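You operate a simulated robot arm through the tools that you are given. There is no shell and no other tool. Be economical: measure what you need, move in short steps, check, and stop when the job is done.

You run a simulated robot arm. Do the job below in one go: nothing can be reset, and whatever is moved stays where it is left.

TASK
Empty the crumb bin into the waste bin.
Fine: vacuum off first; bin back in its seat, vacuum lid shut. Where these are worked on the way, their far stop is far enough and under half their travel is too little: vacuum lid.

The check looks at the end state, three seconds after you hand in, the way a careful person would. Anything else that was tipped, shoved, dropped, spilled or broken makes it a failure. A push-on lid holds only when it is set on centred and level and pressed home; a screw cap is set on level and turned clockwise until tight.

THE ROBOT
A 7-joint arm with a two-finger parallel gripper on a trunk, on a base that drives. Base frame: it is fixed to the floor where the robot stands at the start and does not move with it; the origin is under the middle of the robot, x ahead of it, y to its left, z up. Units: cm, rad, N and s.
With the tool pointing down near the work surface it reaches from about 26 to 72 cm from the robot's upright axis, wherever it stands. Its first joint turns from -2.897 to 2.897 rad. Places, roughly: bin seat [70, 10, 80]; vacuum lid [70, 10, 90]; vacuum switch [60, 0, 70]; waste bin [30, 70, 40]. Payload 3.43 kg.
Tool frame: the origin (TCP) lies between the finger pads and is the grasp point; the fingertips stand 3.4 cm ahead of it; z points along the fingers, y is the line along which they close. Largest opening 12.8 cm; finger width 2.4, thickness 1.2; the body of the gripper, 4.8 by 13 cm, starts 9.6 cm behind the TCP.
Orientation is told as [roll, pitch, yaw] about the base's x, y, z axes, in that order, counted from this pose: with the fingers straight down and closing along the base's y, the tool's x points along the base's -x, its y along +y and its z along -z.

THE INTERFACE
- The arm moves only by the tool nudge_tool. Its argument "rows" is a list that holds one entry, the list of rows, each a list of 7 numbers: the shift along the tool's x, y, z in units of 40 mm (1.0 is 40 mm), then the turn, a rotation vector about the tool's x, y, z in units of 8 degrees (1.0 is 8 degrees), then the finger opening in cm, from 0 to 12.8. In form: [[[x, y, z, ax, ay, az, hand], ...]]. A call has 1 to 12 rows; each row shifts and turns the commanded pose from where the row before left it, along the tool's axes as they then stand. A call with a number of a shift or a turn outside -1 to 1 is refused whole. Rows are played at 5 a second. More than 5 cm and 0.15 rad between two rows, or a gripper value outside its range, and nothing of the call is played. Where a pose cannot be reached the arm comes as near as it can. A force on the tool above 40 N (or 10 N above the force at the start of the call, whichever is more), or a blocked arm, ends the call early, and 0.2 s more pass. The fingers move at their own pace (about 10.8 cm/s each) and stop on an object; they squeeze with about 36 N. The grip force told is the motor's: it shows also when the fingers shut on nothing. Time passes only in rows, and 0.2 s behind the last, so rows that do not move let the fingers close. It gives the time, the measured TCP pose, the force on the tool (base axes), the opening and the grip force at its end, in the units of the frame above (readings bear some noise), with the torque about the TCP (base axes, N m) and any sound that the robot's microphone picked up.
- Cameras (640 x 400 px; columns grow to the right, rows downward): "scene" is now at [-0.26, 14.74, 157.27]; the picture's right is [0.11, -0.99, 0.00], its down [-0.55, -0.06, -0.83] and it looks along [0.83, 0.09, -0.55] (base axes); focal length 214 px, centre (320, 200). "wrist" rides on the gripper at [7.6, -1.1, -16] in the tool frame; the picture's right is [0.15, 0.99, 0.00], its down [-0.88, 0.13, -0.46] and it looks along [-0.45, 0.07, 0.89] (tool axes); focal length 234 px, centre (320, 200). There is no depth. A picture from a camera that has moved, and an enlarged one, comes with that camera's place and axes in the base frame and with its lens.
- camera(camera): a new picture of that camera. The clock stands still meanwhile.
- move_column(by): slides the trunk up (or, below 0, down) by that many cm; the arm and the scene camera ride with it, the base frame stays. It gives what a move gives, with no picture.
- steer(legs): drives the robot by 1 to 6 legs, each [ahead, left, turn to the left] in cm, cm and rad, along the robot's own axes; the way and the turn of a leg run together, so that a leg with both is an arc; at most 150 cm and 3.142 rad a leg. The arm and the cameras ride along, it lands a little off, and it stops where it bumps. It gives what a move gives.
- pan_tilt(pan, tilt): turns the head with the scene camera to pan (to the left, within 1.501 rad either way) and tilt (down, from -0.506 to 1.204), counted from straight ahead of the robot. It gives what a move gives.
- inspect(camera, box): a new picture of the part [left, top, right, bottom] of that camera's present view, enlarged. The clock stands still meanwhile.
- hand_in(): hands the job in; it is judged then, once.

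Work in short steps. Places have to be worked out from the pictures, the camera data and where the tool is seen: move nearer, look again, correct. Check each grasp and each placing, and mend what went wrong. You have 120 turns and 82 pictures in all, those below and enlarged ones among them. Open the gripper and draw the arm clear of the work before you hand the job in, unless the task says otherwise; then end with one line.

The tools are called after "Call:" as name(argument=value, ...) on one line, values as JSON. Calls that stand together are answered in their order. nudge_tool: Moves the arm, as the interface text tells. Its arguments: {"type":"object","properties":{"rows":{"type":"array","items":{"type":"array","items":{"type":"array","items":{"type":"number"}}}}},"required":["rows"]} The other tools are called the same way: move_column (by) slides the trunk up or down; steer (legs) drives the base; pan_tilt (pan, tilt) turns the head that bears the scene camera; camera (camera) takes a picture; inspect (camera, box) takes an enlarged picture of a part of a camera's view; hand_in () hands the job in.

At the start:

```text
time: 0.0
eef_pos: [34.52, 2.96, 143.12]
tool_rot: [0.0, 0.0, 0.002]
contact_force: [0.2, -0.7, -1.1]
torque: [-0.03, -0.01, -0.01]
opening: 12.78
gripper_force: 0.2
trunk travel left (down, up): [-27.5, 4.9]
robot x, y, heading: [-0.26, -0.01, 0.001]
head pan, tilt: [0.106, 0.585]
```

scene: 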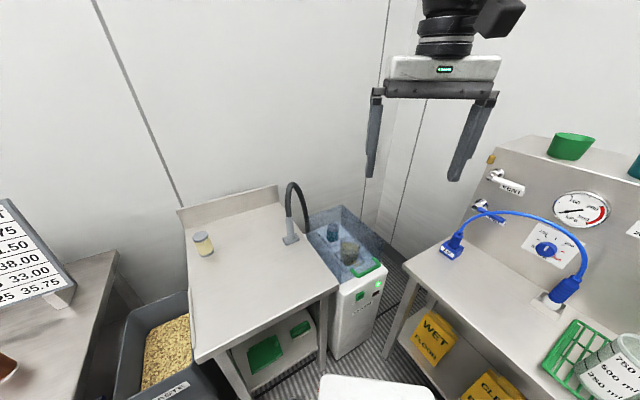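
wrist: 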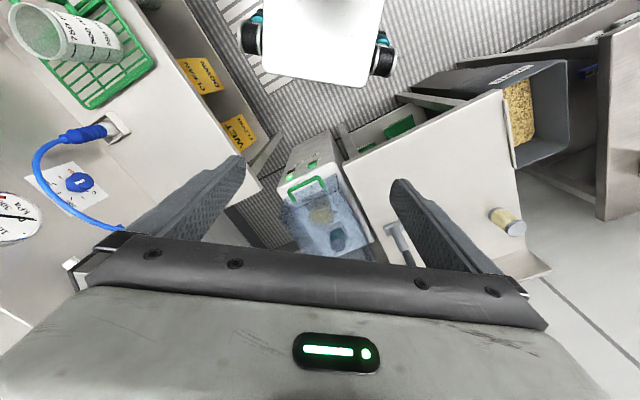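

The vacuum seems to be the white cabinet with a clear lid ahead. I enlarge it and the waste bin.

Call:
inspect(camera="scene", box=[280, 180, 420, 370])

Call:
inspect(camera="wrist", box=[240, 120, 440, 260])

Call:
inspect(camera="scene", box=[100, 170, 340, 400])

```text
2.11 times, centred on (350, 275) of scene
camera zoom: at [-0.26, 14.74, 157.27], right [0.11, -0.99, 0.0], down [-0.55, -0.06, -0.83], along [0.83, 0.09, -0.55], focal length 452 px, centre (257, 42)
```

zoom: 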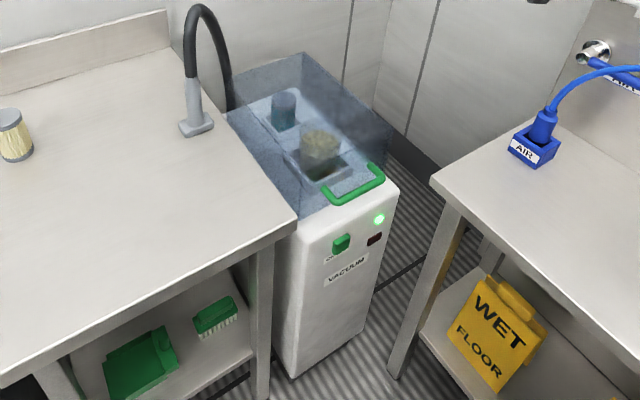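

```text
2.86 times, centred on (340, 190) of wrist
camera zoom: at [26.89, 1.96, 159.0], right [-0.15, 0.99, 0.0], down [0.88, 0.13, 0.46], along [0.45, 0.07, -0.89], focal length 669 px, centre (263, 229)
```

zoom: 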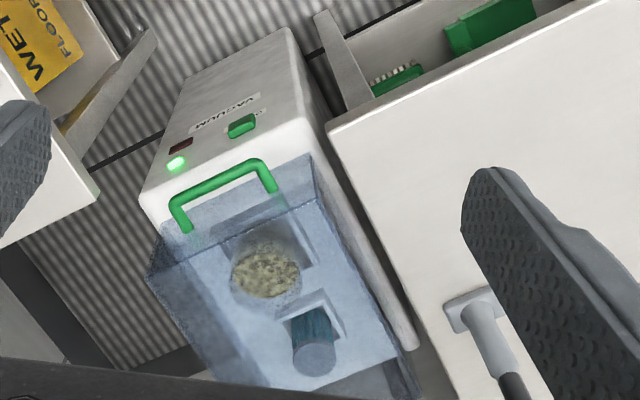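

```text
1.74 times, centred on (220, 285) of scene
camera zoom: at [-0.26, 14.74, 157.27], right [0.11, -0.99, 0.0], down [-0.55, -0.06, -0.83], along [0.83, 0.09, -0.55], focal length 373 px, centre (494, 52)
```

zoom: 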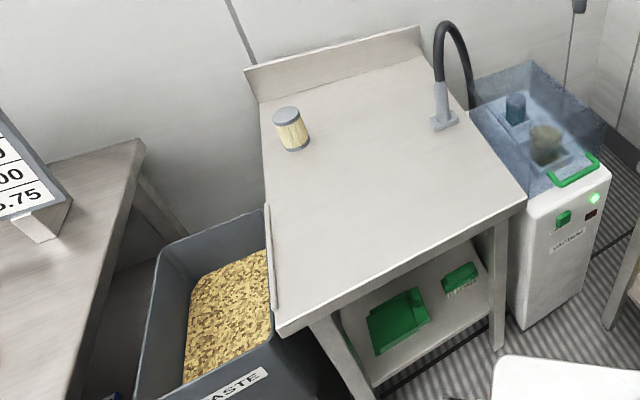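

The light is lit, so the vacuum is on. I put the switch near (55.8, 3.5, 72), the lid handle near (58.7, 1.6, 85.4) and the cup near (72, 9, 81), with the vacuum yawed about 0.46 rad. I lower the trunk first to bring the work into comfortable reach.

Call:
move_column(by=-18)

```text
time: 2.0
eef_pos: [34.53, 2.91, 125.19]
tool_rot: [-0.002, 0.001, 0.0]
contact_force: [-0.2, -0.5, -0.3]
torque: [-0.02, -0.01, -0.01]
opening: 12.79
gripper_force: 0.1
trunk travel left (down, up): [-9.5, 22.9]
robot x, y, heading: [-0.02, 0.07, -0.001]
head pan, tilt: [0.106, 0.585]
```

I descend and yaw 0.46 rad towards the vacuum with fingers closing, then look with the wrist camera.

Call:
nudge_tool(rows=[[[0, 0, 1, 0, 0, -0.55, 0], [0, 0, 1, 0, 0, -0.55, 0], [0, 0, 1, 0, 0, -0.55, 0], [0, 0, 1, 0, 0, -0.55, 0], [0, 0, 1, 0, 0, -0.55, 0], [0, 0, 1, 0, 0, -0.55, 0]]])

Call:
camera(camera="wrist")

Call:
camera(camera="scene")

```text
time: 3.4
eef_pos: [34.47, 2.98, 101.25]
tool_rot: [-0.002, 0.001, 0.462]
contact_force: [0.3, 0.3, 0.1]
torque: [0.01, 0.0, -0.02]
opening: 0.0
gripper_force: 32.7
trunk travel left (down, up): [-9.5, 22.9]
robot x, y, heading: [0.05, 0.2, 0.002]
head pan, tilt: [0.106, 0.585]
```

```text
76 pictures are left
camera wrist: at [28.07, -1.38, 117.19], right [-0.57, 0.82, 0.0], down [0.73, 0.51, 0.46], along [0.37, 0.26, -0.89], focal length 234 px, centre (320, 200)
```

wrist: 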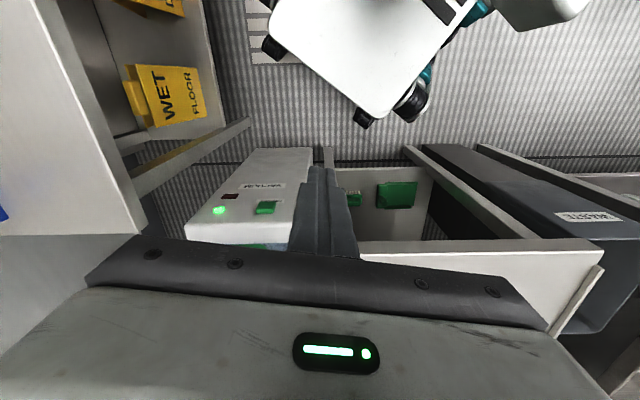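

```text
75 pictures are left
camera scene: at [-0.27, 14.74, 139.27], right [0.11, -0.99, 0.0], down [-0.55, -0.06, -0.83], along [0.83, 0.09, -0.55], focal length 214 px, centre (320, 200)
```

scene: 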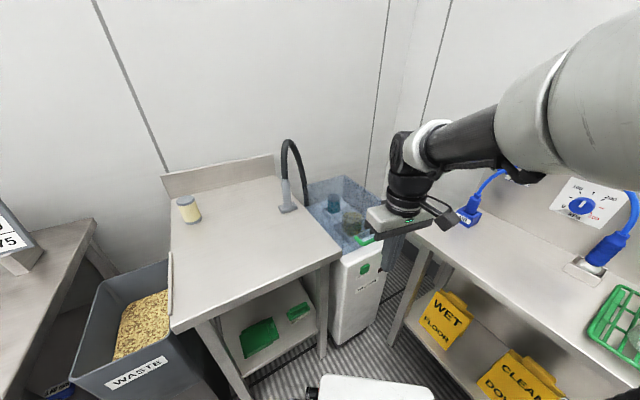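

The vacuum's and table's front edges are level with this picture's rows, so the vacuum yaw is nearer 0.61 rad. I enlarge the switch.

Call:
inspect(camera="wrist", box=[180, 140, 310, 250])

Call:
inspect(camera="scene", box=[300, 170, 400, 340])

```text
3.64 times, centred on (245, 195) of wrist
camera zoom: at [28.07, -1.38, 117.19], right [-0.57, 0.82, 0.0], down [0.73, 0.51, 0.46], along [0.37, 0.26, -0.89], focal length 852 px, centre (593, 218)
```

zoom: 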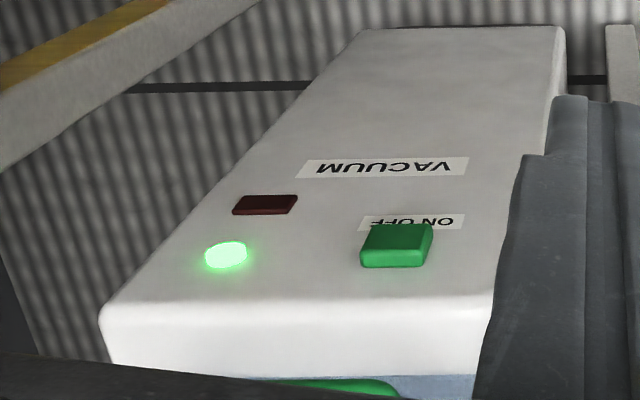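

```text
2.35 times, centred on (350, 255) of scene
camera zoom: at [-0.27, 14.74, 139.27], right [0.11, -0.99, 0.0], down [-0.55, -0.06, -0.83], along [0.83, 0.09, -0.55], focal length 505 px, centre (249, 71)
```

zoom: 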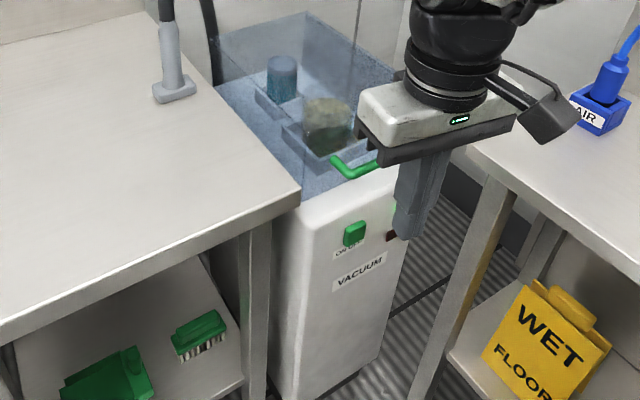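

The switch is a green block at about (55, 3.3, 72.3) above an "ON OFF" label. I tilt the tool 45° forward at yaw 0.61 before approaching with closed fingertips.

Call:
nudge_tool(rows=[[[0, 0, 0, 0, 0, -0.55, 0], [0, 0, 0, 0, 0, -0.55, 0], [0, 0, 0, 0, -0.94, 0, 0], [0, 0, 0, 0, -0.94, 0, 0], [0, 0, 0, 0, -0.94, 0, 0], [0, 0, 0, 0, -0.94, 0, 0], [0, 0, 0, 0, -0.94, 0, 0], [0, 0, 0, 0, -0.94, 0, 0]]])

```text
time: 5.2
eef_pos: [36.16, 2.3, 102.48]
tool_rot: [0.002, -0.788, 0.615]
contact_force: [-1.2, 0.4, -0.5]
torque: [0.0, 0.0, -0.04]
opening: 0.0
gripper_force: 33.6
out of reach, approached as far as the arm can: row 8
trunk travel left (down, up): [-9.5, 22.9]
robot x, y, heading: [0.4, 0.03, 0.001]
head pan, tilt: [0.106, 0.585]
```

Tilt achieved; I advance most of the way to the switch and look.

Call:
nudge_tool(rows=[[[0.4175, -0.31, 0.85, 0, 0, 0, 0], [0.4175, -0.31, 0.85, 0, 0, 0, 0], [0.4175, -0.31, 0.85, 0, 0, 0, 0], [0.4175, -0.31, 0.85, 0, 0, 0, 0], [0.4175, -0.31, 0.85, 0, 0, 0, 0], [0.4175, -0.31, 0.85, 0, 0, 0, 0], [0.4175, -0.31, 0.85, 0, 0, 0, 0]]])

Call:
inspect(camera="scene", box=[280, 180, 440, 340])

Call:
camera(camera="wrist")

```text
time: 6.8
eef_pos: [48.69, 0.29, 78.1]
tool_rot: [0.0, -0.787, 0.614]
contact_force: [0.3, 0.1, 0.7]
torque: [-0.01, -0.01, 0.0]
opening: 0.0
gripper_force: 33.0
out of reach, approached as far as the arm can: row 1
trunk travel left (down, up): [-9.5, 22.9]
robot x, y, heading: [0.15, -0.0, 0.003]
head pan, tilt: [0.106, 0.585]
```

```text
2.50 times, centred on (360, 260) of scene
camera zoom: at [-0.28, 14.76, 139.27], right [0.11, -0.99, 0.0], down [-0.55, -0.06, -0.83], along [0.83, 0.09, -0.55], focal length 536 px, centre (220, 50)
```

zoom: 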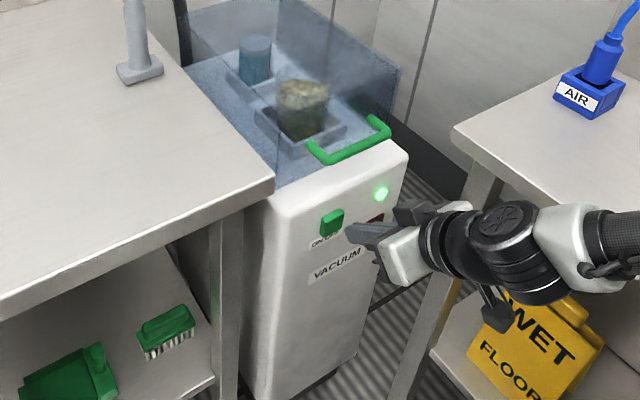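

```text
71 pictures are left
camera wrist: at [35.71, -10.17, 83.85], right [-0.65, 0.75, -0.1], down [0.17, 0.28, 0.95], along [0.74, 0.6, -0.31], focal length 234 px, centre (320, 200)
```

wrist: 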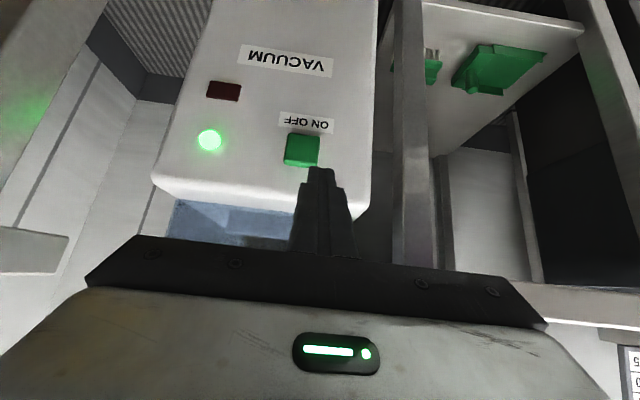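

The fingertip is about 4 cm above and before the button. I lower and shift to just in front of it.

Call:
nudge_tool(rows=[[[0.28, -0.18, 0.53, 0, 0, 0, 0], [0.28, -0.18, 0.53, 0, 0, 0, 0], [0, 0, 0, 0, 0, 0, 0]]])

Call:
camera(camera="wrist")

Call:
inspect(camera="scene", box=[320, 220, 400, 290])

```text
time: 7.6
eef_pos: [50.74, -0.02, 73.63]
tool_rot: [0.0, -0.788, 0.613]
contact_force: [0.8, -0.3, 0.3]
torque: [0.03, -0.02, -0.01]
opening: 0.01
gripper_force: 32.7
trunk travel left (down, up): [-9.5, 22.9]
robot x, y, heading: [-0.07, 0.07, -0.0]
head pan, tilt: [0.106, 0.585]
```

```text
70 pictures are left
camera wrist: at [37.8, -10.58, 79.38], right [-0.65, 0.75, -0.1], down [0.17, 0.28, 0.95], along [0.74, 0.6, -0.31], focal length 234 px, centre (320, 200)
```

wrist: 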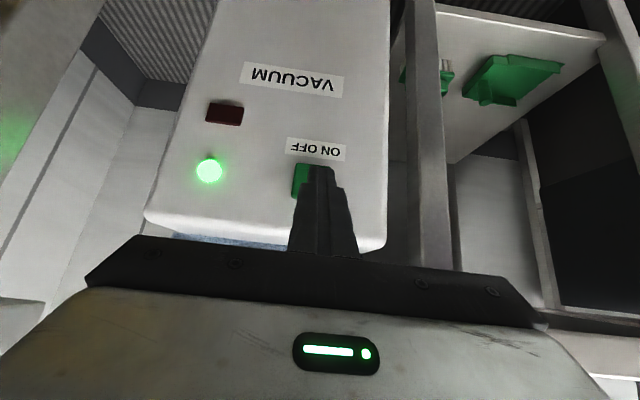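

```text
5.71 times, centred on (360, 255) of scene
camera zoom: at [-0.25, 14.74, 139.27], right [0.11, -0.99, 0.0], down [-0.55, -0.06, -0.83], along [0.83, 0.09, -0.55], focal length 1226 px, centre (91, -114)
```

zoom: 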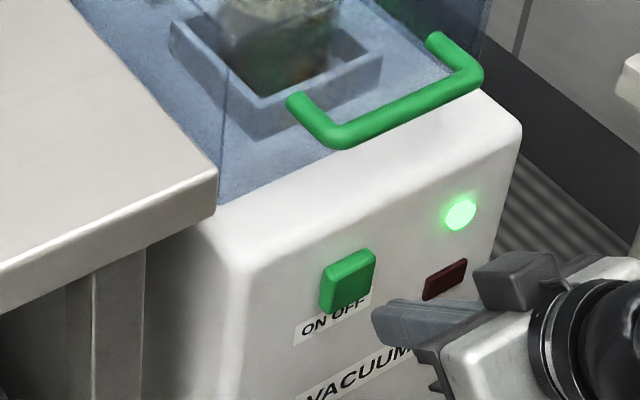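

Calibrated against the tip, the button sits about 3 cm ahead, 1 cm lower and slightly left of the picture. I shift and press forward slowly.

Call:
nudge_tool(rows=[[[0.177, -0.125, 0.177, 0, 0, 0, 0], [-0.124, 0, 0.124, 0, 0, 0, 0], [-0.124, 0, 0.124, 0, 0, 0, 0], [-0.124, 0, 0.124, 0, 0, 0, 0], [-0.124, 0, 0.124, 0, 0, 0, 0], [-0.06, 0, 0.06, 0, 0, 0, 0]]])

Call:
inspect(camera="scene", box=[320, 220, 400, 290])

```text
time: 9.0
eef_pos: [53.64, 1.22, 72.2]
tool_rot: [0.0, -0.787, 0.614]
contact_force: [-0.6, 0.4, -0.5]
torque: [0.01, 0.02, 0.01]
opening: 0.01
gripper_force: 33.4
trunk travel left (down, up): [-9.5, 22.9]
robot x, y, heading: [-0.07, -0.54, -0.004]
head pan, tilt: [0.106, 0.585]
```

```text
5.71 times, centred on (360, 255) of scene
camera zoom: at [-0.26, 14.74, 139.27], right [0.11, -0.99, 0.0], down [-0.55, -0.06, -0.83], along [0.83, 0.09, -0.55], focal length 1226 px, centre (91, -114)
```

zoom: 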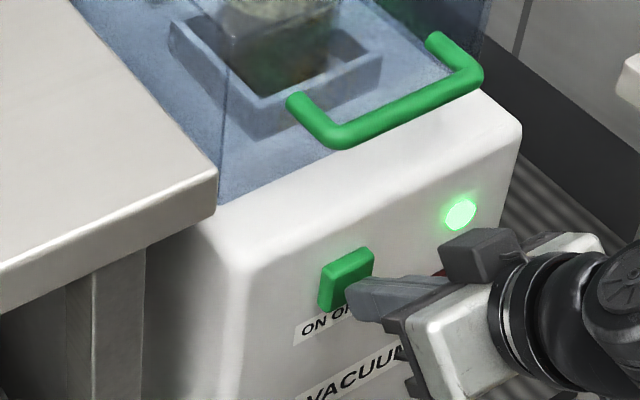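

No contact yet and the tip is nearly at the button's lower right. I raise slightly and continue forward.

Call:
nudge_tool(rows=[[[-0.1, 0.08, -0.1, 0, 0, 0, 0], [-0.09, 0, 0.09, 0, 0, 0, 0], [-0.09, 0, 0.09, 0, 0, 0, 0], [-0.09, 0, 0.09, 0, 0, 0, 0], [-0.09, 0, 0.09, 0, 0, 0, 0]]])

Call:
inspect(camera="scene", box=[320, 220, 400, 290])

Call:
camera(camera="wrist")

```text
time: 10.1
eef_pos: [54.05, 1.83, 72.46]
tool_rot: [0.011, -0.775, 0.602]
contact_force: [-16.8, -10.4, -3.4]
torque: [0.07, 0.42, 0.04]
opening: 0.0
gripper_force: 32.9
trunk travel left (down, up): [-9.5, 22.9]
robot x, y, heading: [0.11, 0.11, -0.005]
head pan, tilt: [0.106, 0.585]
heard: click
stopped in row 5: the force on the tool passed its limit at 44 N (the readings are from after the stop); the commanded pose is now the measured one
```

```text
5.71 times, centred on (360, 255) of scene
camera zoom: at [-0.5, 14.58, 139.29], right [0.1, -0.99, 0.0], down [-0.55, -0.06, -0.83], along [0.83, 0.09, -0.55], focal length 1226 px, centre (91, -114)
```

zoom: 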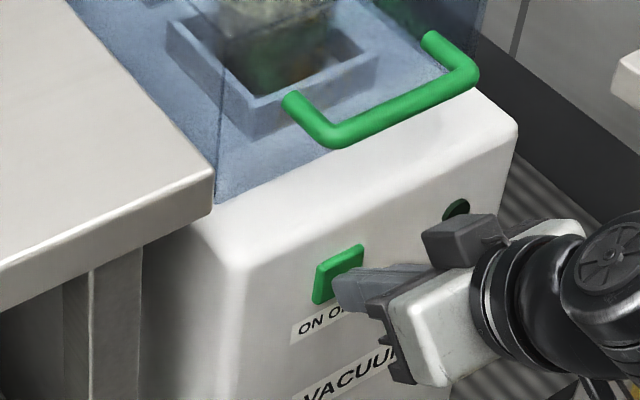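

```text
66 pictures are left
camera wrist: at [41.05, -8.54, 78.43], right [-0.65, 0.75, -0.1], down [0.18, 0.28, 0.94], along [0.74, 0.6, -0.32], focal length 234 px, centre (320, 200)
```

wrist: 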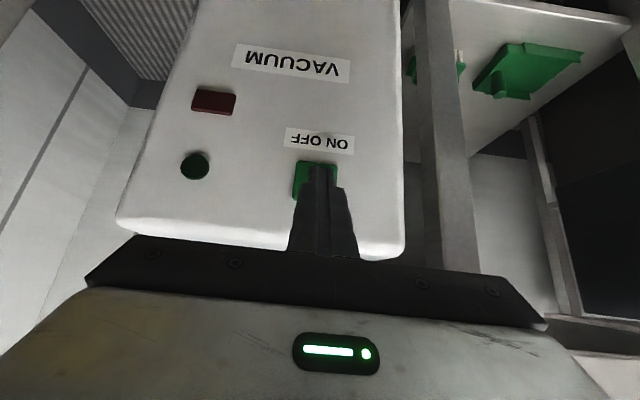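

Click heard and the lamp is out: the vacuum is off. I back away and raise the arm, then will drive closer facing the vacuum.

Call:
nudge_tool(rows=[[[0.707, 0, -0.707, 0, 0, 0, 0], [0.707, 0, -0.707, 0, 0, 0, 0], [0.707, 0, -0.707, 0, 0, 0, 0], [-0.707, 0, -0.707, 0, 0, 0, 0], [-0.707, 0, -0.707, 0, 0, 0, 0], [-0.707, 0, -0.707, 0, 0, 0, 0], [-0.707, 0, -0.707, 0, 0, 0, 0], [-0.707, 0, -0.707, 0, 0, 0, 0], [-0.707, 0, -0.707, 0, 0, 0, 0], [-0.707, 0, -0.707, 0, 0, 0, 0]]])

Call:
pan_tilt(pan=0.3, tilt=1.1)

Call:
camera(camera="scene")

```text
time: 12.3
eef_pos: [45.0, -4.93, 100.64]
tool_rot: [0.005, -0.781, 0.609]
contact_force: [-1.0, -0.1, -0.3]
torque: [-0.01, 0.04, 0.01]
opening: 0.0
gripper_force: 33.4
trunk travel left (down, up): [-9.5, 22.9]
robot x, y, heading: [0.05, -0.07, -0.001]
head pan, tilt: [0.106, 0.585]
```

```text
time: 13.3
eef_pos: [45.05, -4.93, 100.71]
tool_rot: [0.005, -0.781, 0.608]
contact_force: [-0.3, -0.1, 0.0]
torque: [-0.01, 0.01, 0.01]
opening: 0.0
gripper_force: 33.0
trunk travel left (down, up): [-9.5, 22.9]
robot x, y, heading: [0.08, 0.4, -0.002]
head pan, tilt: [0.3, 1.1]
```

```text
65 pictures are left
camera scene: at [-3.09, 15.64, 135.27], right [0.29, -0.96, 0.0], down [-0.85, -0.26, -0.45], along [0.43, 0.13, -0.89], focal length 214 px, centre (320, 200)
```

scene: 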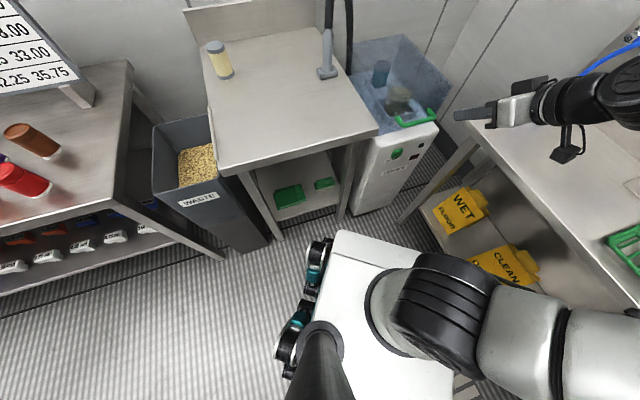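

The base front stands around 22–25 cm ahead with room to the table line. I turn left 0.61 rad to face the vacuum and drive 12 cm ahead.

Call:
steer(legs=[[0, 0, 0.61], [12, 0, 0]])

Call:
pan_tilt(pan=-0.15, tilt=0.75)

Call:
camera(camera="scene")

```text
time: 16.2
eef_pos: [49.6, 28.39, 100.61]
tool_rot: [0.007, -0.78, 1.215]
contact_force: [-0.2, 0.5, 0.2]
torque: [-0.01, 0.02, 0.0]
opening: 0.0
gripper_force: 32.8
trunk travel left (down, up): [-9.5, 22.9]
robot x, y, heading: [9.84, 6.99, 0.602]
head pan, tilt: [0.3, 1.1]
```

```text
time: 17.1
eef_pos: [49.52, 28.24, 100.6]
tool_rot: [0.006, -0.78, 1.214]
contact_force: [-0.5, -0.6, 0.9]
torque: [0.02, -0.02, -0.01]
opening: 0.02
gripper_force: 32.2
trunk travel left (down, up): [-9.5, 22.9]
robot x, y, heading: [9.99, 6.76, 0.602]
head pan, tilt: [-0.15, 0.75]
```

```text
64 pictures are left
camera scene: at [1.81, 16.62, 137.84], right [0.44, -0.9, 0.0], down [-0.61, -0.3, -0.73], along [0.66, 0.32, -0.68], focal length 214 px, centre (320, 200)
```

scene: 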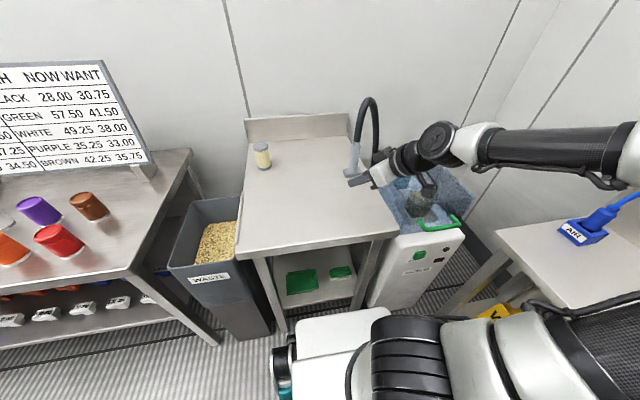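

The arm is now over the table, clear. I bring the tool back towards the front of the vacuum and then turn it horizontal along the vacuum's axis.

Call:
nudge_tool(rows=[[[0.65, -0.226, -0.65, 0, 0, 0, 0], [0.65, -0.226, -0.65, 0, 0, 0, 0], [0.65, -0.226, -0.65, 0, 0, 0, 0], [0.65, -0.226, -0.65, 0, 0, 0, 0], [0.65, -0.226, -0.65, 0, 0, 0, 0], [0.65, -0.226, -0.65, 0, 0, 0, 0], [0.65, -0.226, -0.65, 0, 0, 0, 0], [0.65, -0.226, -0.65, 0, 0, 0, 0]]])

Call:
nudge_tool(rows=[[[0, 0, 0, 0.515, 0, 0.515, 0], [0, 0, 0, 0.515, 0, 0.515, 0], [0, 0, 0, 0.515, 0, 0.515, 0], [0, 0, 0, 0.515, 0, 0.515, 0], [0, 0, 0, 0.515, 0, 0.515, 0], [0, 0, 0, 0.515, 0, 0.515, 0], [0, 0, 0, 0, -0.95, 0, 0], [0, 0, 0, 0, -0.95, 0, 0], [0, 0, 0, 0, -0.95, 0, 0], [0, 0, 0, 0, -0.95, 0, 0], [0, 0, 0, 0, -0.95, 0, 0], [0, 0, 0, 0, -0.95, 0, 0]]])

```text
time: 18.9
eef_pos: [46.11, -1.66, 100.41]
tool_rot: [0.006, -0.779, 1.213]
contact_force: [0.1, 0.2, 0.1]
torque: [0.0, 0.05, 0.02]
opening: 0.04
gripper_force: 32.7
trunk travel left (down, up): [-9.5, 22.9]
robot x, y, heading: [9.84, 6.69, 0.602]
head pan, tilt: [-0.15, 0.75]
```

```text
time: 21.5
eef_pos: [46.13, -1.77, 100.8]
tool_rot: [2.907, -1.565, -2.298]
contact_force: [-0.9, 0.9, 0.3]
torque: [0.02, 0.0, 0.03]
opening: 0.01
gripper_force: 32.3
trunk travel left (down, up): [-9.5, 22.9]
robot x, y, heading: [9.69, 6.88, 0.608]
head pan, tilt: [-0.15, 0.75]
```

The tool is horizontal along the vacuum's axis. I look at the handle and lid from both cameras.

Call:
inspect(camera="scene", box=[340, 140, 500, 260])

Call:
camera(camera="wrist")

```text
3.33 times, centred on (420, 200) of scene
camera zoom: at [1.81, 16.63, 137.84], right [0.44, -0.9, 0.0], down [-0.61, -0.3, -0.73], along [0.66, 0.32, -0.68], focal length 715 px, centre (-13, 200)
```

zoom: 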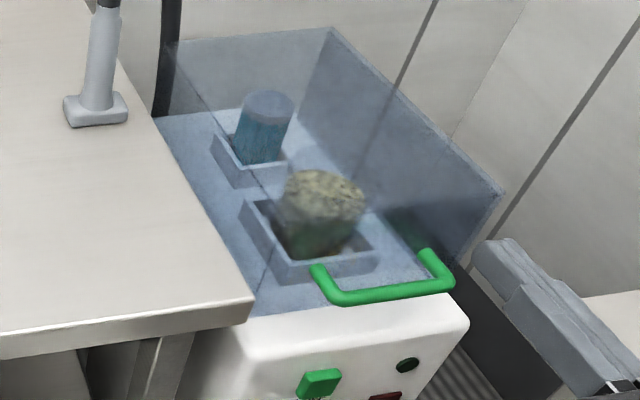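

```text
62 pictures are left
camera wrist: at [33.71, -11.69, 93.0], right [-0.56, 0.81, -0.15], down [-0.45, -0.16, 0.88], along [0.69, 0.56, 0.46], focal length 234 px, centre (320, 200)
```

wrist: 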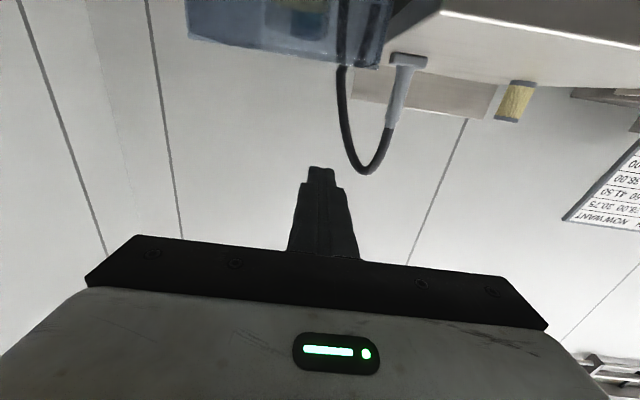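

Handle height is still uncertain (80–85), so I lower the tool in front of it to view it level with the wrist camera.

Call:
nudge_tool(rows=[[[0.75, -0.3, 0, 0, 0, 0, 0], [0.75, -0.3, 0, 0, 0, 0, 0], [0.75, -0.3, 0, 0, 0, 0, 0], [0.75, -0.3, 0, 0, 0, 0, 0], [0.75, -0.3, 0, 0, 0, 0, 0]]])

Call:
camera(camera="wrist")

Call:
inspect(camera="scene", box=[360, 160, 520, 280])

```text
time: 22.7
eef_pos: [49.46, -6.99, 85.91]
tool_rot: [-3.077, -1.565, -2.6]
contact_force: [0.8, -0.4, -0.4]
torque: [0.01, 0.0, 0.0]
opening: 0.0
gripper_force: 33.1
trunk travel left (down, up): [-9.5, 22.9]
robot x, y, heading: [10.0, 6.54, 0.603]
head pan, tilt: [-0.15, 0.75]
```

```text
61 pictures are left
camera wrist: at [37.11, -16.82, 78.22], right [-0.56, 0.81, -0.15], down [-0.45, -0.16, 0.88], along [0.69, 0.56, 0.46], focal length 234 px, centre (320, 200)
```

wrist: 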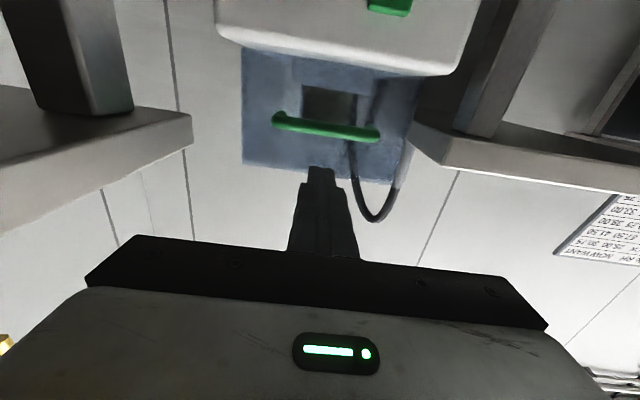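

```text
3.33 times, centred on (440, 220) of scene
camera zoom: at [1.8, 16.63, 137.84], right [0.44, -0.9, 0.0], down [-0.61, -0.3, -0.73], along [0.66, 0.32, -0.68], focal length 715 px, centre (-80, 133)
```

zoom: 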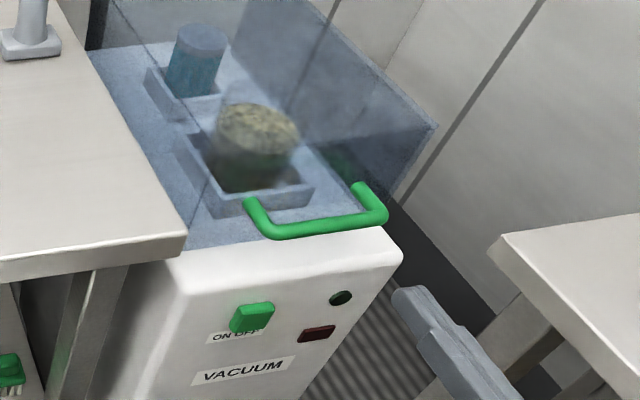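

Triangulated, the handle bar's middle is near (60.2, 0.6, 83.4), with the body top at about 77.5. I lower to z≈80.3 and slide the closed fingers under the bar.

Call:
nudge_tool(rows=[[[0.7, 0, 0, 0, 0, 0, 0], [0.7, 0, 0, 0, 0, 0, 0], [0, 0, 0.76, 0, 0, 0, 0], [0, 0, 0.76, 0, 0, 0, 0], [0, 0, 0.76, 0, 0, 0, 0], [0, 0, 0.76, 0, 0, 0, 0]]])

Call:
inspect(camera="scene", box=[360, 160, 520, 280])

Call:
camera(camera="wrist")

```text
time: 24.1
eef_pos: [59.73, -3.41, 82.47]
tool_rot: [2.725, -1.567, -2.105]
contact_force: [0.3, 0.5, -0.7]
torque: [0.02, 0.01, -0.05]
opening: 0.0
gripper_force: 32.9
out of reach, approached as far as the arm can: row 4, 5, 6
trunk travel left (down, up): [-9.5, 22.9]
robot x, y, heading: [9.52, 6.65, 0.605]
head pan, tilt: [-0.15, 0.75]
```

```text
3.33 times, centred on (440, 220) of scene
camera zoom: at [1.94, 16.69, 137.84], right [0.44, -0.9, 0.0], down [-0.61, -0.3, -0.73], along [0.66, 0.32, -0.68], focal length 715 px, centre (-80, 133)
```

zoom: 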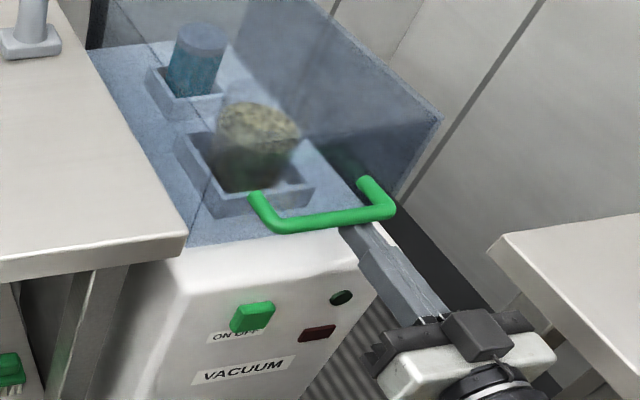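

```text
58 pictures are left
camera wrist: at [47.38, -13.41, 74.8], right [-0.57, 0.81, -0.14], down [-0.45, -0.16, 0.88], along [0.69, 0.57, 0.46], focal length 234 px, centre (320, 200)
```

wrist: 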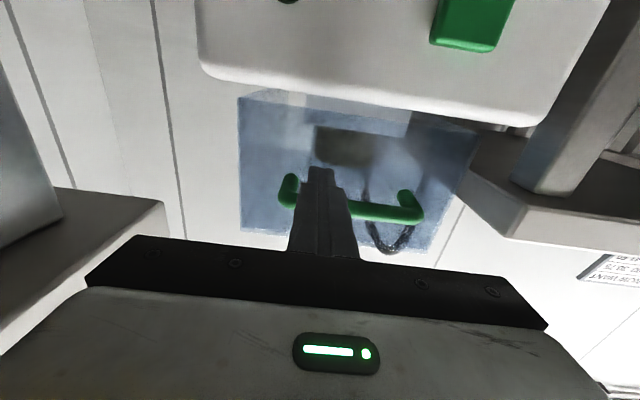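

The finger tip is just past the bar and below it. I push 2 cm further and begin to lift gently.

Call:
nudge_tool(rows=[[[0, 0.2, 0.3, 0, 0, 0, 0], [0, 0.2, 0.3, 0, 0, 0, 0], [-0.3, 0, 0.1, 0, 0, 0, 0], [-0.3, 0, 0, 0, 0, 0, 0], [-0.3, 0, 0, 0, 0, 0, 0]]])

Call:
inspect(camera="scene", box=[360, 160, 520, 280])

```text
time: 25.3
eef_pos: [61.1, -2.95, 87.19]
tool_rot: [2.915, -1.566, -2.305]
contact_force: [-0.4, -0.1, -3.5]
torque: [0.0, 0.03, -0.03]
opening: 0.03
gripper_force: 32.7
out of reach, approached as far as the arm can: row 1, 2
trunk travel left (down, up): [-9.5, 22.9]
robot x, y, heading: [9.68, 6.7, 0.602]
head pan, tilt: [-0.15, 0.75]
```

```text
3.33 times, centred on (440, 220) of scene
camera zoom: at [1.84, 16.61, 137.84], right [0.44, -0.9, 0.0], down [-0.61, -0.3, -0.73], along [0.66, 0.32, -0.68], focal length 715 px, centre (-80, 133)
```

zoom: 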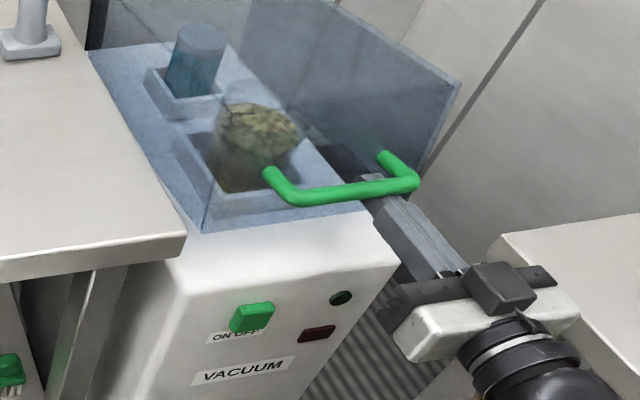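

The bar rides on the finger and the lid is lifting at only 3.5 N. I follow the arc (hinge about 39 cm behind the bar).

Call:
nudge_tool(rows=[[[-0.82, 0, 0.22, 0, 0, 0, 0], [-0.8, 0, 0.3, 0, 0, 0, 0], [-0.78, 0, 0.37, 0, 0, 0, 0], [-0.75, 0, 0.45, 0, 0, 0, 0], [-0.7, 0, 0.5, 0, 0, 0, 0], [-0.65, 0, 0.55, 0, 0, 0, 0]]])

Call:
camera(camera="scene")

```text
time: 25.8
eef_pos: [61.74, -2.74, 91.44]
tool_rot: [1.136, -1.568, -0.537]
contact_force: [-19.6, -6.8, -0.4]
torque: [-0.12, 0.02, 0.27]
opening: 0.0
gripper_force: 32.8
trunk travel left (down, up): [-9.5, 22.9]
robot x, y, heading: [9.65, 6.65, 0.602]
head pan, tilt: [-0.15, 0.75]
stopped in row 2: the force on the tool passed its limit at 70 N (the readings are from after the stop); the commanded pose is now the measured one
```

```text
56 pictures are left
camera scene: at [1.61, 16.55, 137.84], right [0.44, -0.9, 0.0], down [-0.61, -0.3, -0.73], along [0.66, 0.32, -0.68], focal length 214 px, centre (320, 200)
```

scene: 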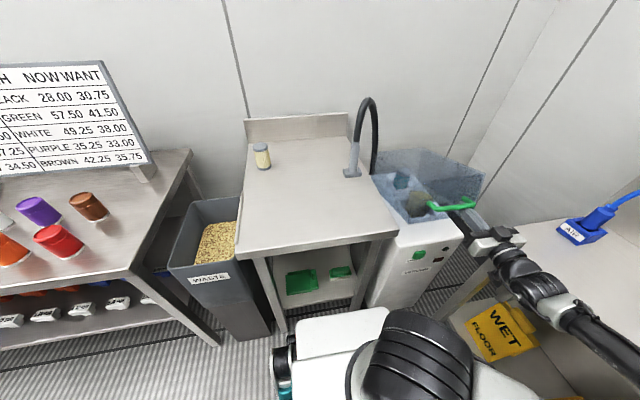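

The tip ran into the lid's front wall (forward force). I back off 1.3 cm, then lift with less forward motion.

Call:
nudge_tool(rows=[[[0, 0, -0.35, 0, 0, 0, 0], [-0.5, 0, 0.05, 0, 0, 0, 0], [-0.5, 0, 0.1, 0, 0, 0, 0], [-0.5, 0, 0.15, 0, 0, 0, 0]]])

Call:
inspect(camera="scene", box=[360, 130, 520, 250])

Call:
camera(camera="wrist")

```text
time: 26.8
eef_pos: [61.85, -2.95, 97.38]
tool_rot: [1.424, -1.569, -0.821]
contact_force: [-6.7, 0.4, -2.1]
torque: [-0.04, -0.01, 0.11]
opening: 0.01
gripper_force: 32.9
trunk travel left (down, up): [-9.5, 22.9]
robot x, y, heading: [9.57, 6.83, 0.6]
head pan, tilt: [-0.15, 0.75]
```

```text
3.33 times, centred on (440, 190) of scene
camera zoom: at [1.73, 16.62, 137.84], right [0.44, -0.9, 0.0], down [-0.61, -0.3, -0.73], along [0.66, 0.32, -0.68], focal length 715 px, centre (-80, 233)
```

zoom: 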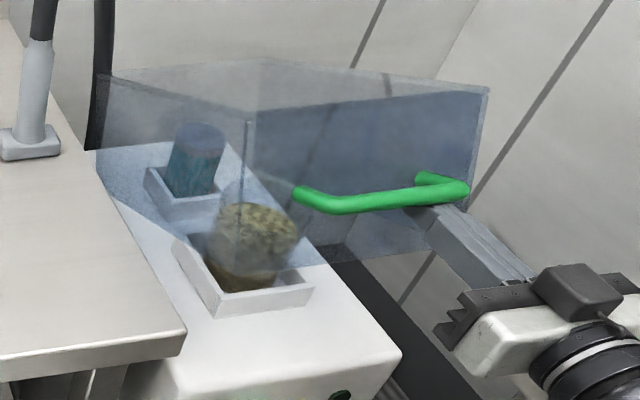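

```text
54 pictures are left
camera wrist: at [49.29, -12.8, 89.73], right [-0.56, 0.82, -0.14], down [-0.45, -0.15, 0.88], along [0.7, 0.56, 0.45], focal length 234 px, centre (320, 200)
```

wrist: 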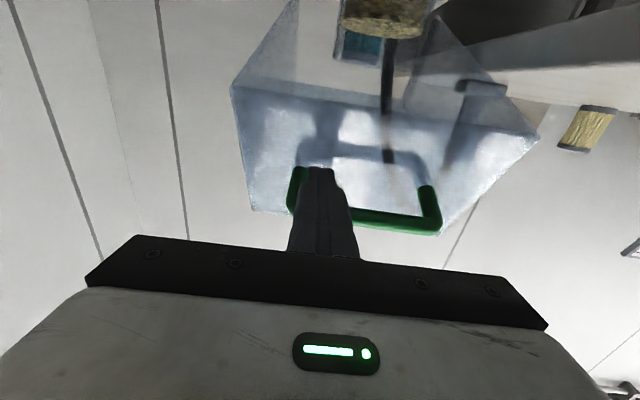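

The lid is up about 20° with the tip lightly against its front wall. I now follow the arc while pitching the tool up with the lid, so the geometry in the handle stays fixed.

Call:
nudge_tool(rows=[[[-0.2, 0, -0.15, 0, 0, 0, 0], [-0.855, 0, 0.38, 0, -0.625, 0, 0], [-0.855, 0, 0.38, 0, -0.625, 0, 0], [-0.855, 0, 0.38, 0, -0.625, 0, 0], [-0.855, 0, 0.38, 0, -0.625, 0, 0]]])

Call:
inspect(camera="scene", box=[340, 80, 560, 250])

```text
time: 28.0
eef_pos: [64.89, -1.26, 112.82]
tool_rot: [3.141, -1.215, -2.542]
contact_force: [-5.4, -3.1, 2.9]
torque: [0.06, -0.09, 0.06]
opening: 0.02
gripper_force: 33.1
trunk travel left (down, up): [-9.5, 22.9]
robot x, y, heading: [9.46, 6.87, 0.599]
head pan, tilt: [-0.15, 0.75]
```

```text
2.35 times, centred on (450, 165) of scene
camera zoom: at [1.7, 16.57, 137.87], right [0.44, -0.9, 0.0], down [-0.61, -0.3, -0.73], along [0.66, 0.32, -0.68], focal length 505 px, centre (14, 282)
```

zoom: 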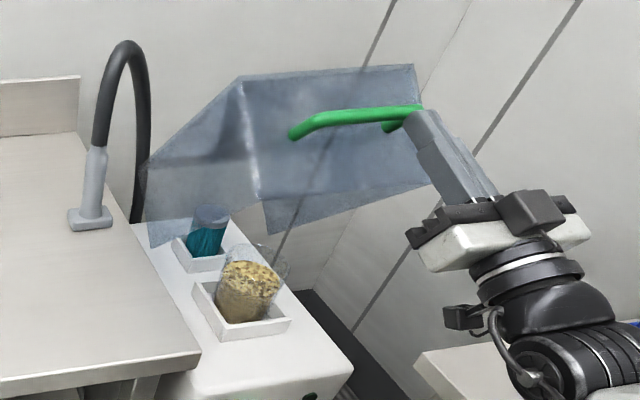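

The lid is about 45° open and follows well; the crumb bin is now visible. I continue the arc.

Call:
nudge_tool(rows=[[[-0.855, 0.05, 0.34, 0, -0.625, 0, 0], [-0.855, 0.05, 0.34, 0, -0.625, 0, 0], [-0.855, 0.05, 0.34, 0, -0.625, 0, 0], [-0.855, 0.05, 0.34, 0, -0.625, 0, 0]]])

Call:
inspect(camera="scene", box=[340, 40, 560, 250])

```text
time: 29.0
eef_pos: [63.19, -1.19, 127.19]
tool_rot: [3.14, -0.871, -2.537]
contact_force: [0.7, 1.1, -1.3]
torque: [0.02, 0.01, 0.0]
opening: 0.01
gripper_force: 33.0
trunk travel left (down, up): [-9.5, 22.9]
robot x, y, heading: [9.81, 6.45, 0.607]
head pan, tilt: [-0.15, 0.75]
```

```text
1.90 times, centred on (450, 145) of scene
camera zoom: at [1.79, 16.61, 137.84], right [0.44, -0.9, 0.0], down [-0.61, -0.3, -0.73], along [0.66, 0.32, -0.68], focal length 408 px, centre (72, 305)
```

zoom: 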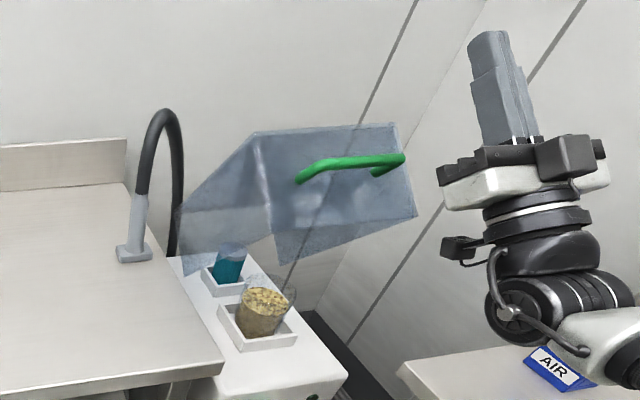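

I pitched the wrong way and the finger slipped off, but the lid stays at about 45–50° by itself. I'll retreat, drop the tool below the lid's rim, and push the inside of its top panel back.

Call:
nudge_tool(rows=[[[-0.64, 0, -0.77, 0, 0, 0, 0], [-0.64, 0, -0.77, 0, 0, 0, 0], [0, 0, 0, 0, 0.83, 0, 0], [0, 0, 0, 0, 0.83, 0, 0], [0, 0, 0, 0, 0.83, 0, 0]]])

Call:
nudge_tool(rows=[[[0.85, -0.07, -0.306, 0, 0, 0, 0], [0.85, -0.07, -0.306, 0, 0, 0, 0], [0.85, -0.07, -0.306, 0, 0, 0, 0], [0.85, -0.07, -0.306, 0, 0, 0, 0], [0.85, -0.07, -0.306, 0, 0, 0, 0], [0.85, -0.07, -0.306, 0, 0, 0, 0], [0.85, -0.07, -0.306, 0, 0, 0, 0], [0.85, -0.07, -0.306, 0, 0, 0, 0], [0.85, -0.07, -0.306, 0, 0, 0, 0]]])

Call:
camera(camera="wrist")

Call:
inspect(camera="scene", box=[340, 80, 560, 250])

```text
time: 30.2
eef_pos: [56.64, -5.67, 126.99]
tool_rot: [3.132, -1.225, -2.532]
contact_force: [0.3, -0.1, 0.3]
torque: [-0.04, -0.01, 0.0]
opening: 0.0
gripper_force: 33.1
trunk travel left (down, up): [-9.5, 22.9]
robot x, y, heading: [9.58, 6.92, 0.6]
head pan, tilt: [-0.15, 0.75]
```

```text
time: 32.2
eef_pos: [57.93, -7.67, 94.1]
tool_rot: [3.138, -1.221, -2.537]
contact_force: [0.0, 0.2, 0.2]
torque: [-0.03, 0.0, -0.04]
opening: 0.0
gripper_force: 33.2
trunk travel left (down, up): [-9.5, 22.9]
robot x, y, heading: [9.87, 6.42, 0.596]
head pan, tilt: [-0.15, 0.75]
```

```text
51 pictures are left
camera wrist: at [48.37, -15.42, 81.55], right [-0.52, 0.84, -0.14], down [-0.68, -0.31, 0.67], along [0.52, 0.44, 0.73], focal length 234 px, centre (320, 200)
```

wrist: 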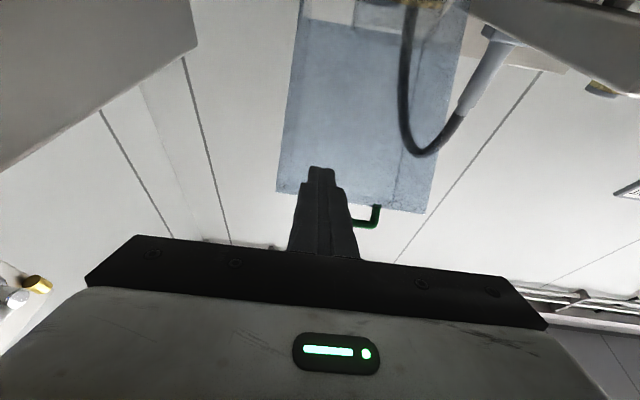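

```text
2.35 times, centred on (450, 165) of scene
camera zoom: at [1.77, 16.62, 137.84], right [0.44, -0.9, 0.0], down [-0.61, -0.3, -0.73], along [0.66, 0.32, -0.68], focal length 505 px, centre (14, 282)
```

zoom: 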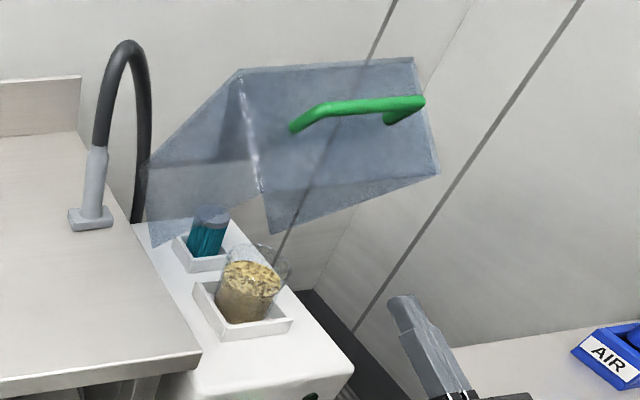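

The tip is below the rim and inside the lid's width. I advance along the tool axis until it meets the inner panel.

Call:
nudge_tool(rows=[[[0, 0, 0.9, 0, 0, 0, 0], [0, 0, 0.9, 0, 0, 0, 0], [0, 0, 0.9, 0, 0, 0, 0], [0, 0, 0.9, 0, 0, 0, 0], [0, 0, 0.9, 0, 0, 0, 0], [0, 0, 0.9, 0, 0, 0, 0]]])

Call:
inspect(camera="scene", box=[340, 80, 560, 250])

```text
time: 33.6
eef_pos: [75.66, 1.58, 102.15]
tool_rot: [3.135, -1.223, -2.526]
contact_force: [0.1, 0.5, 0.0]
torque: [-0.02, 0.0, 0.01]
opening: 0.0
gripper_force: 33.6
out of reach, approached as far as the arm can: row 4, 5, 6
trunk travel left (down, up): [-9.5, 22.9]
robot x, y, heading: [9.65, 6.65, 0.602]
head pan, tilt: [-0.15, 0.75]
```

```text
2.35 times, centred on (450, 165) of scene
camera zoom: at [1.77, 16.6, 137.84], right [0.44, -0.9, 0.0], down [-0.61, -0.3, -0.73], along [0.66, 0.32, -0.68], focal length 505 px, centre (14, 282)
```

zoom: 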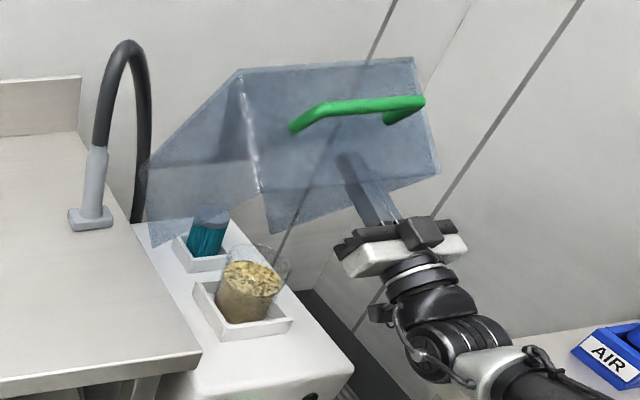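

No contact yet. I raise the tool inside the lid to meet the panel and push it up and back.

Call:
nudge_tool(rows=[[[-0.6, 0, 0.5, 0, 0, 0, 0], [-0.6, 0, 0.5, 0, 0, 0, 0], [-0.6, 0, 0.5, 0, 0, 0, 0], [-0.6, 0, 0.5, 0, 0, 0, 0]]])

Call:
inspect(camera="scene", box=[340, 60, 560, 230])

```text
time: 34.6
eef_pos: [79.47, 4.05, 113.79]
tool_rot: [3.124, -1.228, -2.524]
contact_force: [12.3, 5.0, -14.0]
torque: [0.91, -1.23, 0.36]
opening: 0.0
gripper_force: 33.9
trunk travel left (down, up): [-9.5, 22.9]
robot x, y, heading: [10.03, 6.67, 0.607]
head pan, tilt: [-0.15, 0.75]
```

```text
2.35 times, centred on (450, 145) of scene
camera zoom: at [2.02, 16.65, 137.82], right [0.44, -0.9, 0.0], down [-0.61, -0.3, -0.73], along [0.66, 0.32, -0.68], focal length 505 px, centre (14, 329)
```

zoom: 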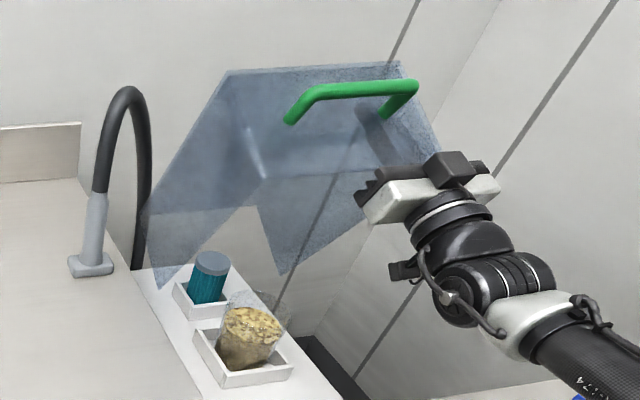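

The lid has swung to about 65°, with the hand against the front wall's inside. I move forward now so the tip pushes the top panel.

Call:
nudge_tool(rows=[[[0.3, 0, 0.5, 0, 0, 0, 0], [0.2, 0, 0.7, 0, 0, 0, 0], [0.2, 0, 0.7, 0, 0, 0, 0], [0.2, 0, 0.7, 0, 0, 0, 0]]])

Call:
inspect(camera="scene", box=[340, 60, 560, 230])

```text
time: 35.6
eef_pos: [88.35, 10.29, 114.31]
tool_rot: [3.135, -1.224, -2.534]
contact_force: [-3.3, -1.5, 1.7]
torque: [-0.13, 0.23, -0.14]
opening: 0.0
gripper_force: 33.4
trunk travel left (down, up): [-9.5, 22.9]
robot x, y, heading: [9.66, 6.42, 0.605]
head pan, tilt: [-0.15, 0.75]
```

```text
2.35 times, centred on (450, 145) of scene
camera zoom: at [1.75, 16.6, 137.84], right [0.44, -0.9, 0.0], down [-0.61, -0.3, -0.73], along [0.66, 0.32, -0.68], focal length 505 px, centre (14, 329)
```

zoom: 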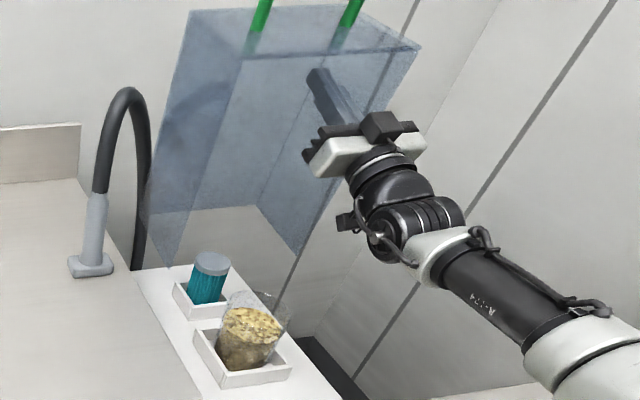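

The lid is near 85°. I push a little further until it reaches its stop or resists.

Call:
nudge_tool(rows=[[[0.15, 0, 0.5, 0, 0, 0, 0], [0.15, 0, 0.5, 0, 0, 0, 0], [0.15, 0, 0.5, 0, 0, 0, 0]]])

Call:
inspect(camera="scene", box=[340, 40, 560, 230])

```text
time: 36.5
eef_pos: [92.69, 13.31, 115.02]
tool_rot: [3.142, -1.217, -2.541]
contact_force: [-31.4, -5.7, 2.0]
torque: [-0.5, 1.88, -1.67]
opening: 0.0
gripper_force: 32.7
trunk travel left (down, up): [-9.5, 22.9]
robot x, y, heading: [9.24, 6.68, 0.601]
head pan, tilt: [-0.15, 0.75]
stopped in row 3: the force on the tool passed its limit at 62 N (the readings are from after the stop); the commanded pose is now the measured one
```

```text
2.11 times, centred on (450, 135) of scene
camera zoom: at [1.4, 16.55, 137.81], right [0.44, -0.9, 0.0], down [-0.61, -0.3, -0.73], along [0.66, 0.32, -0.68], focal length 452 px, centre (46, 337)
```

zoom: 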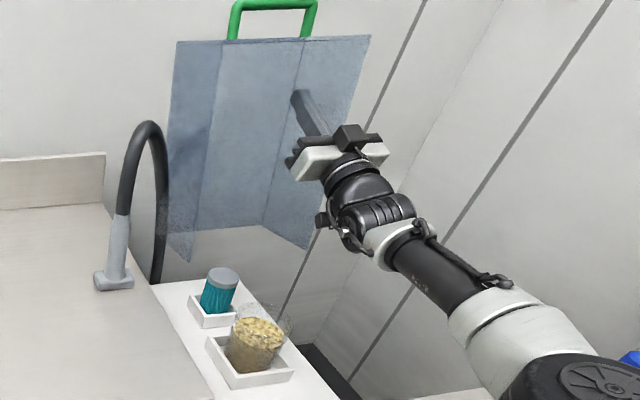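

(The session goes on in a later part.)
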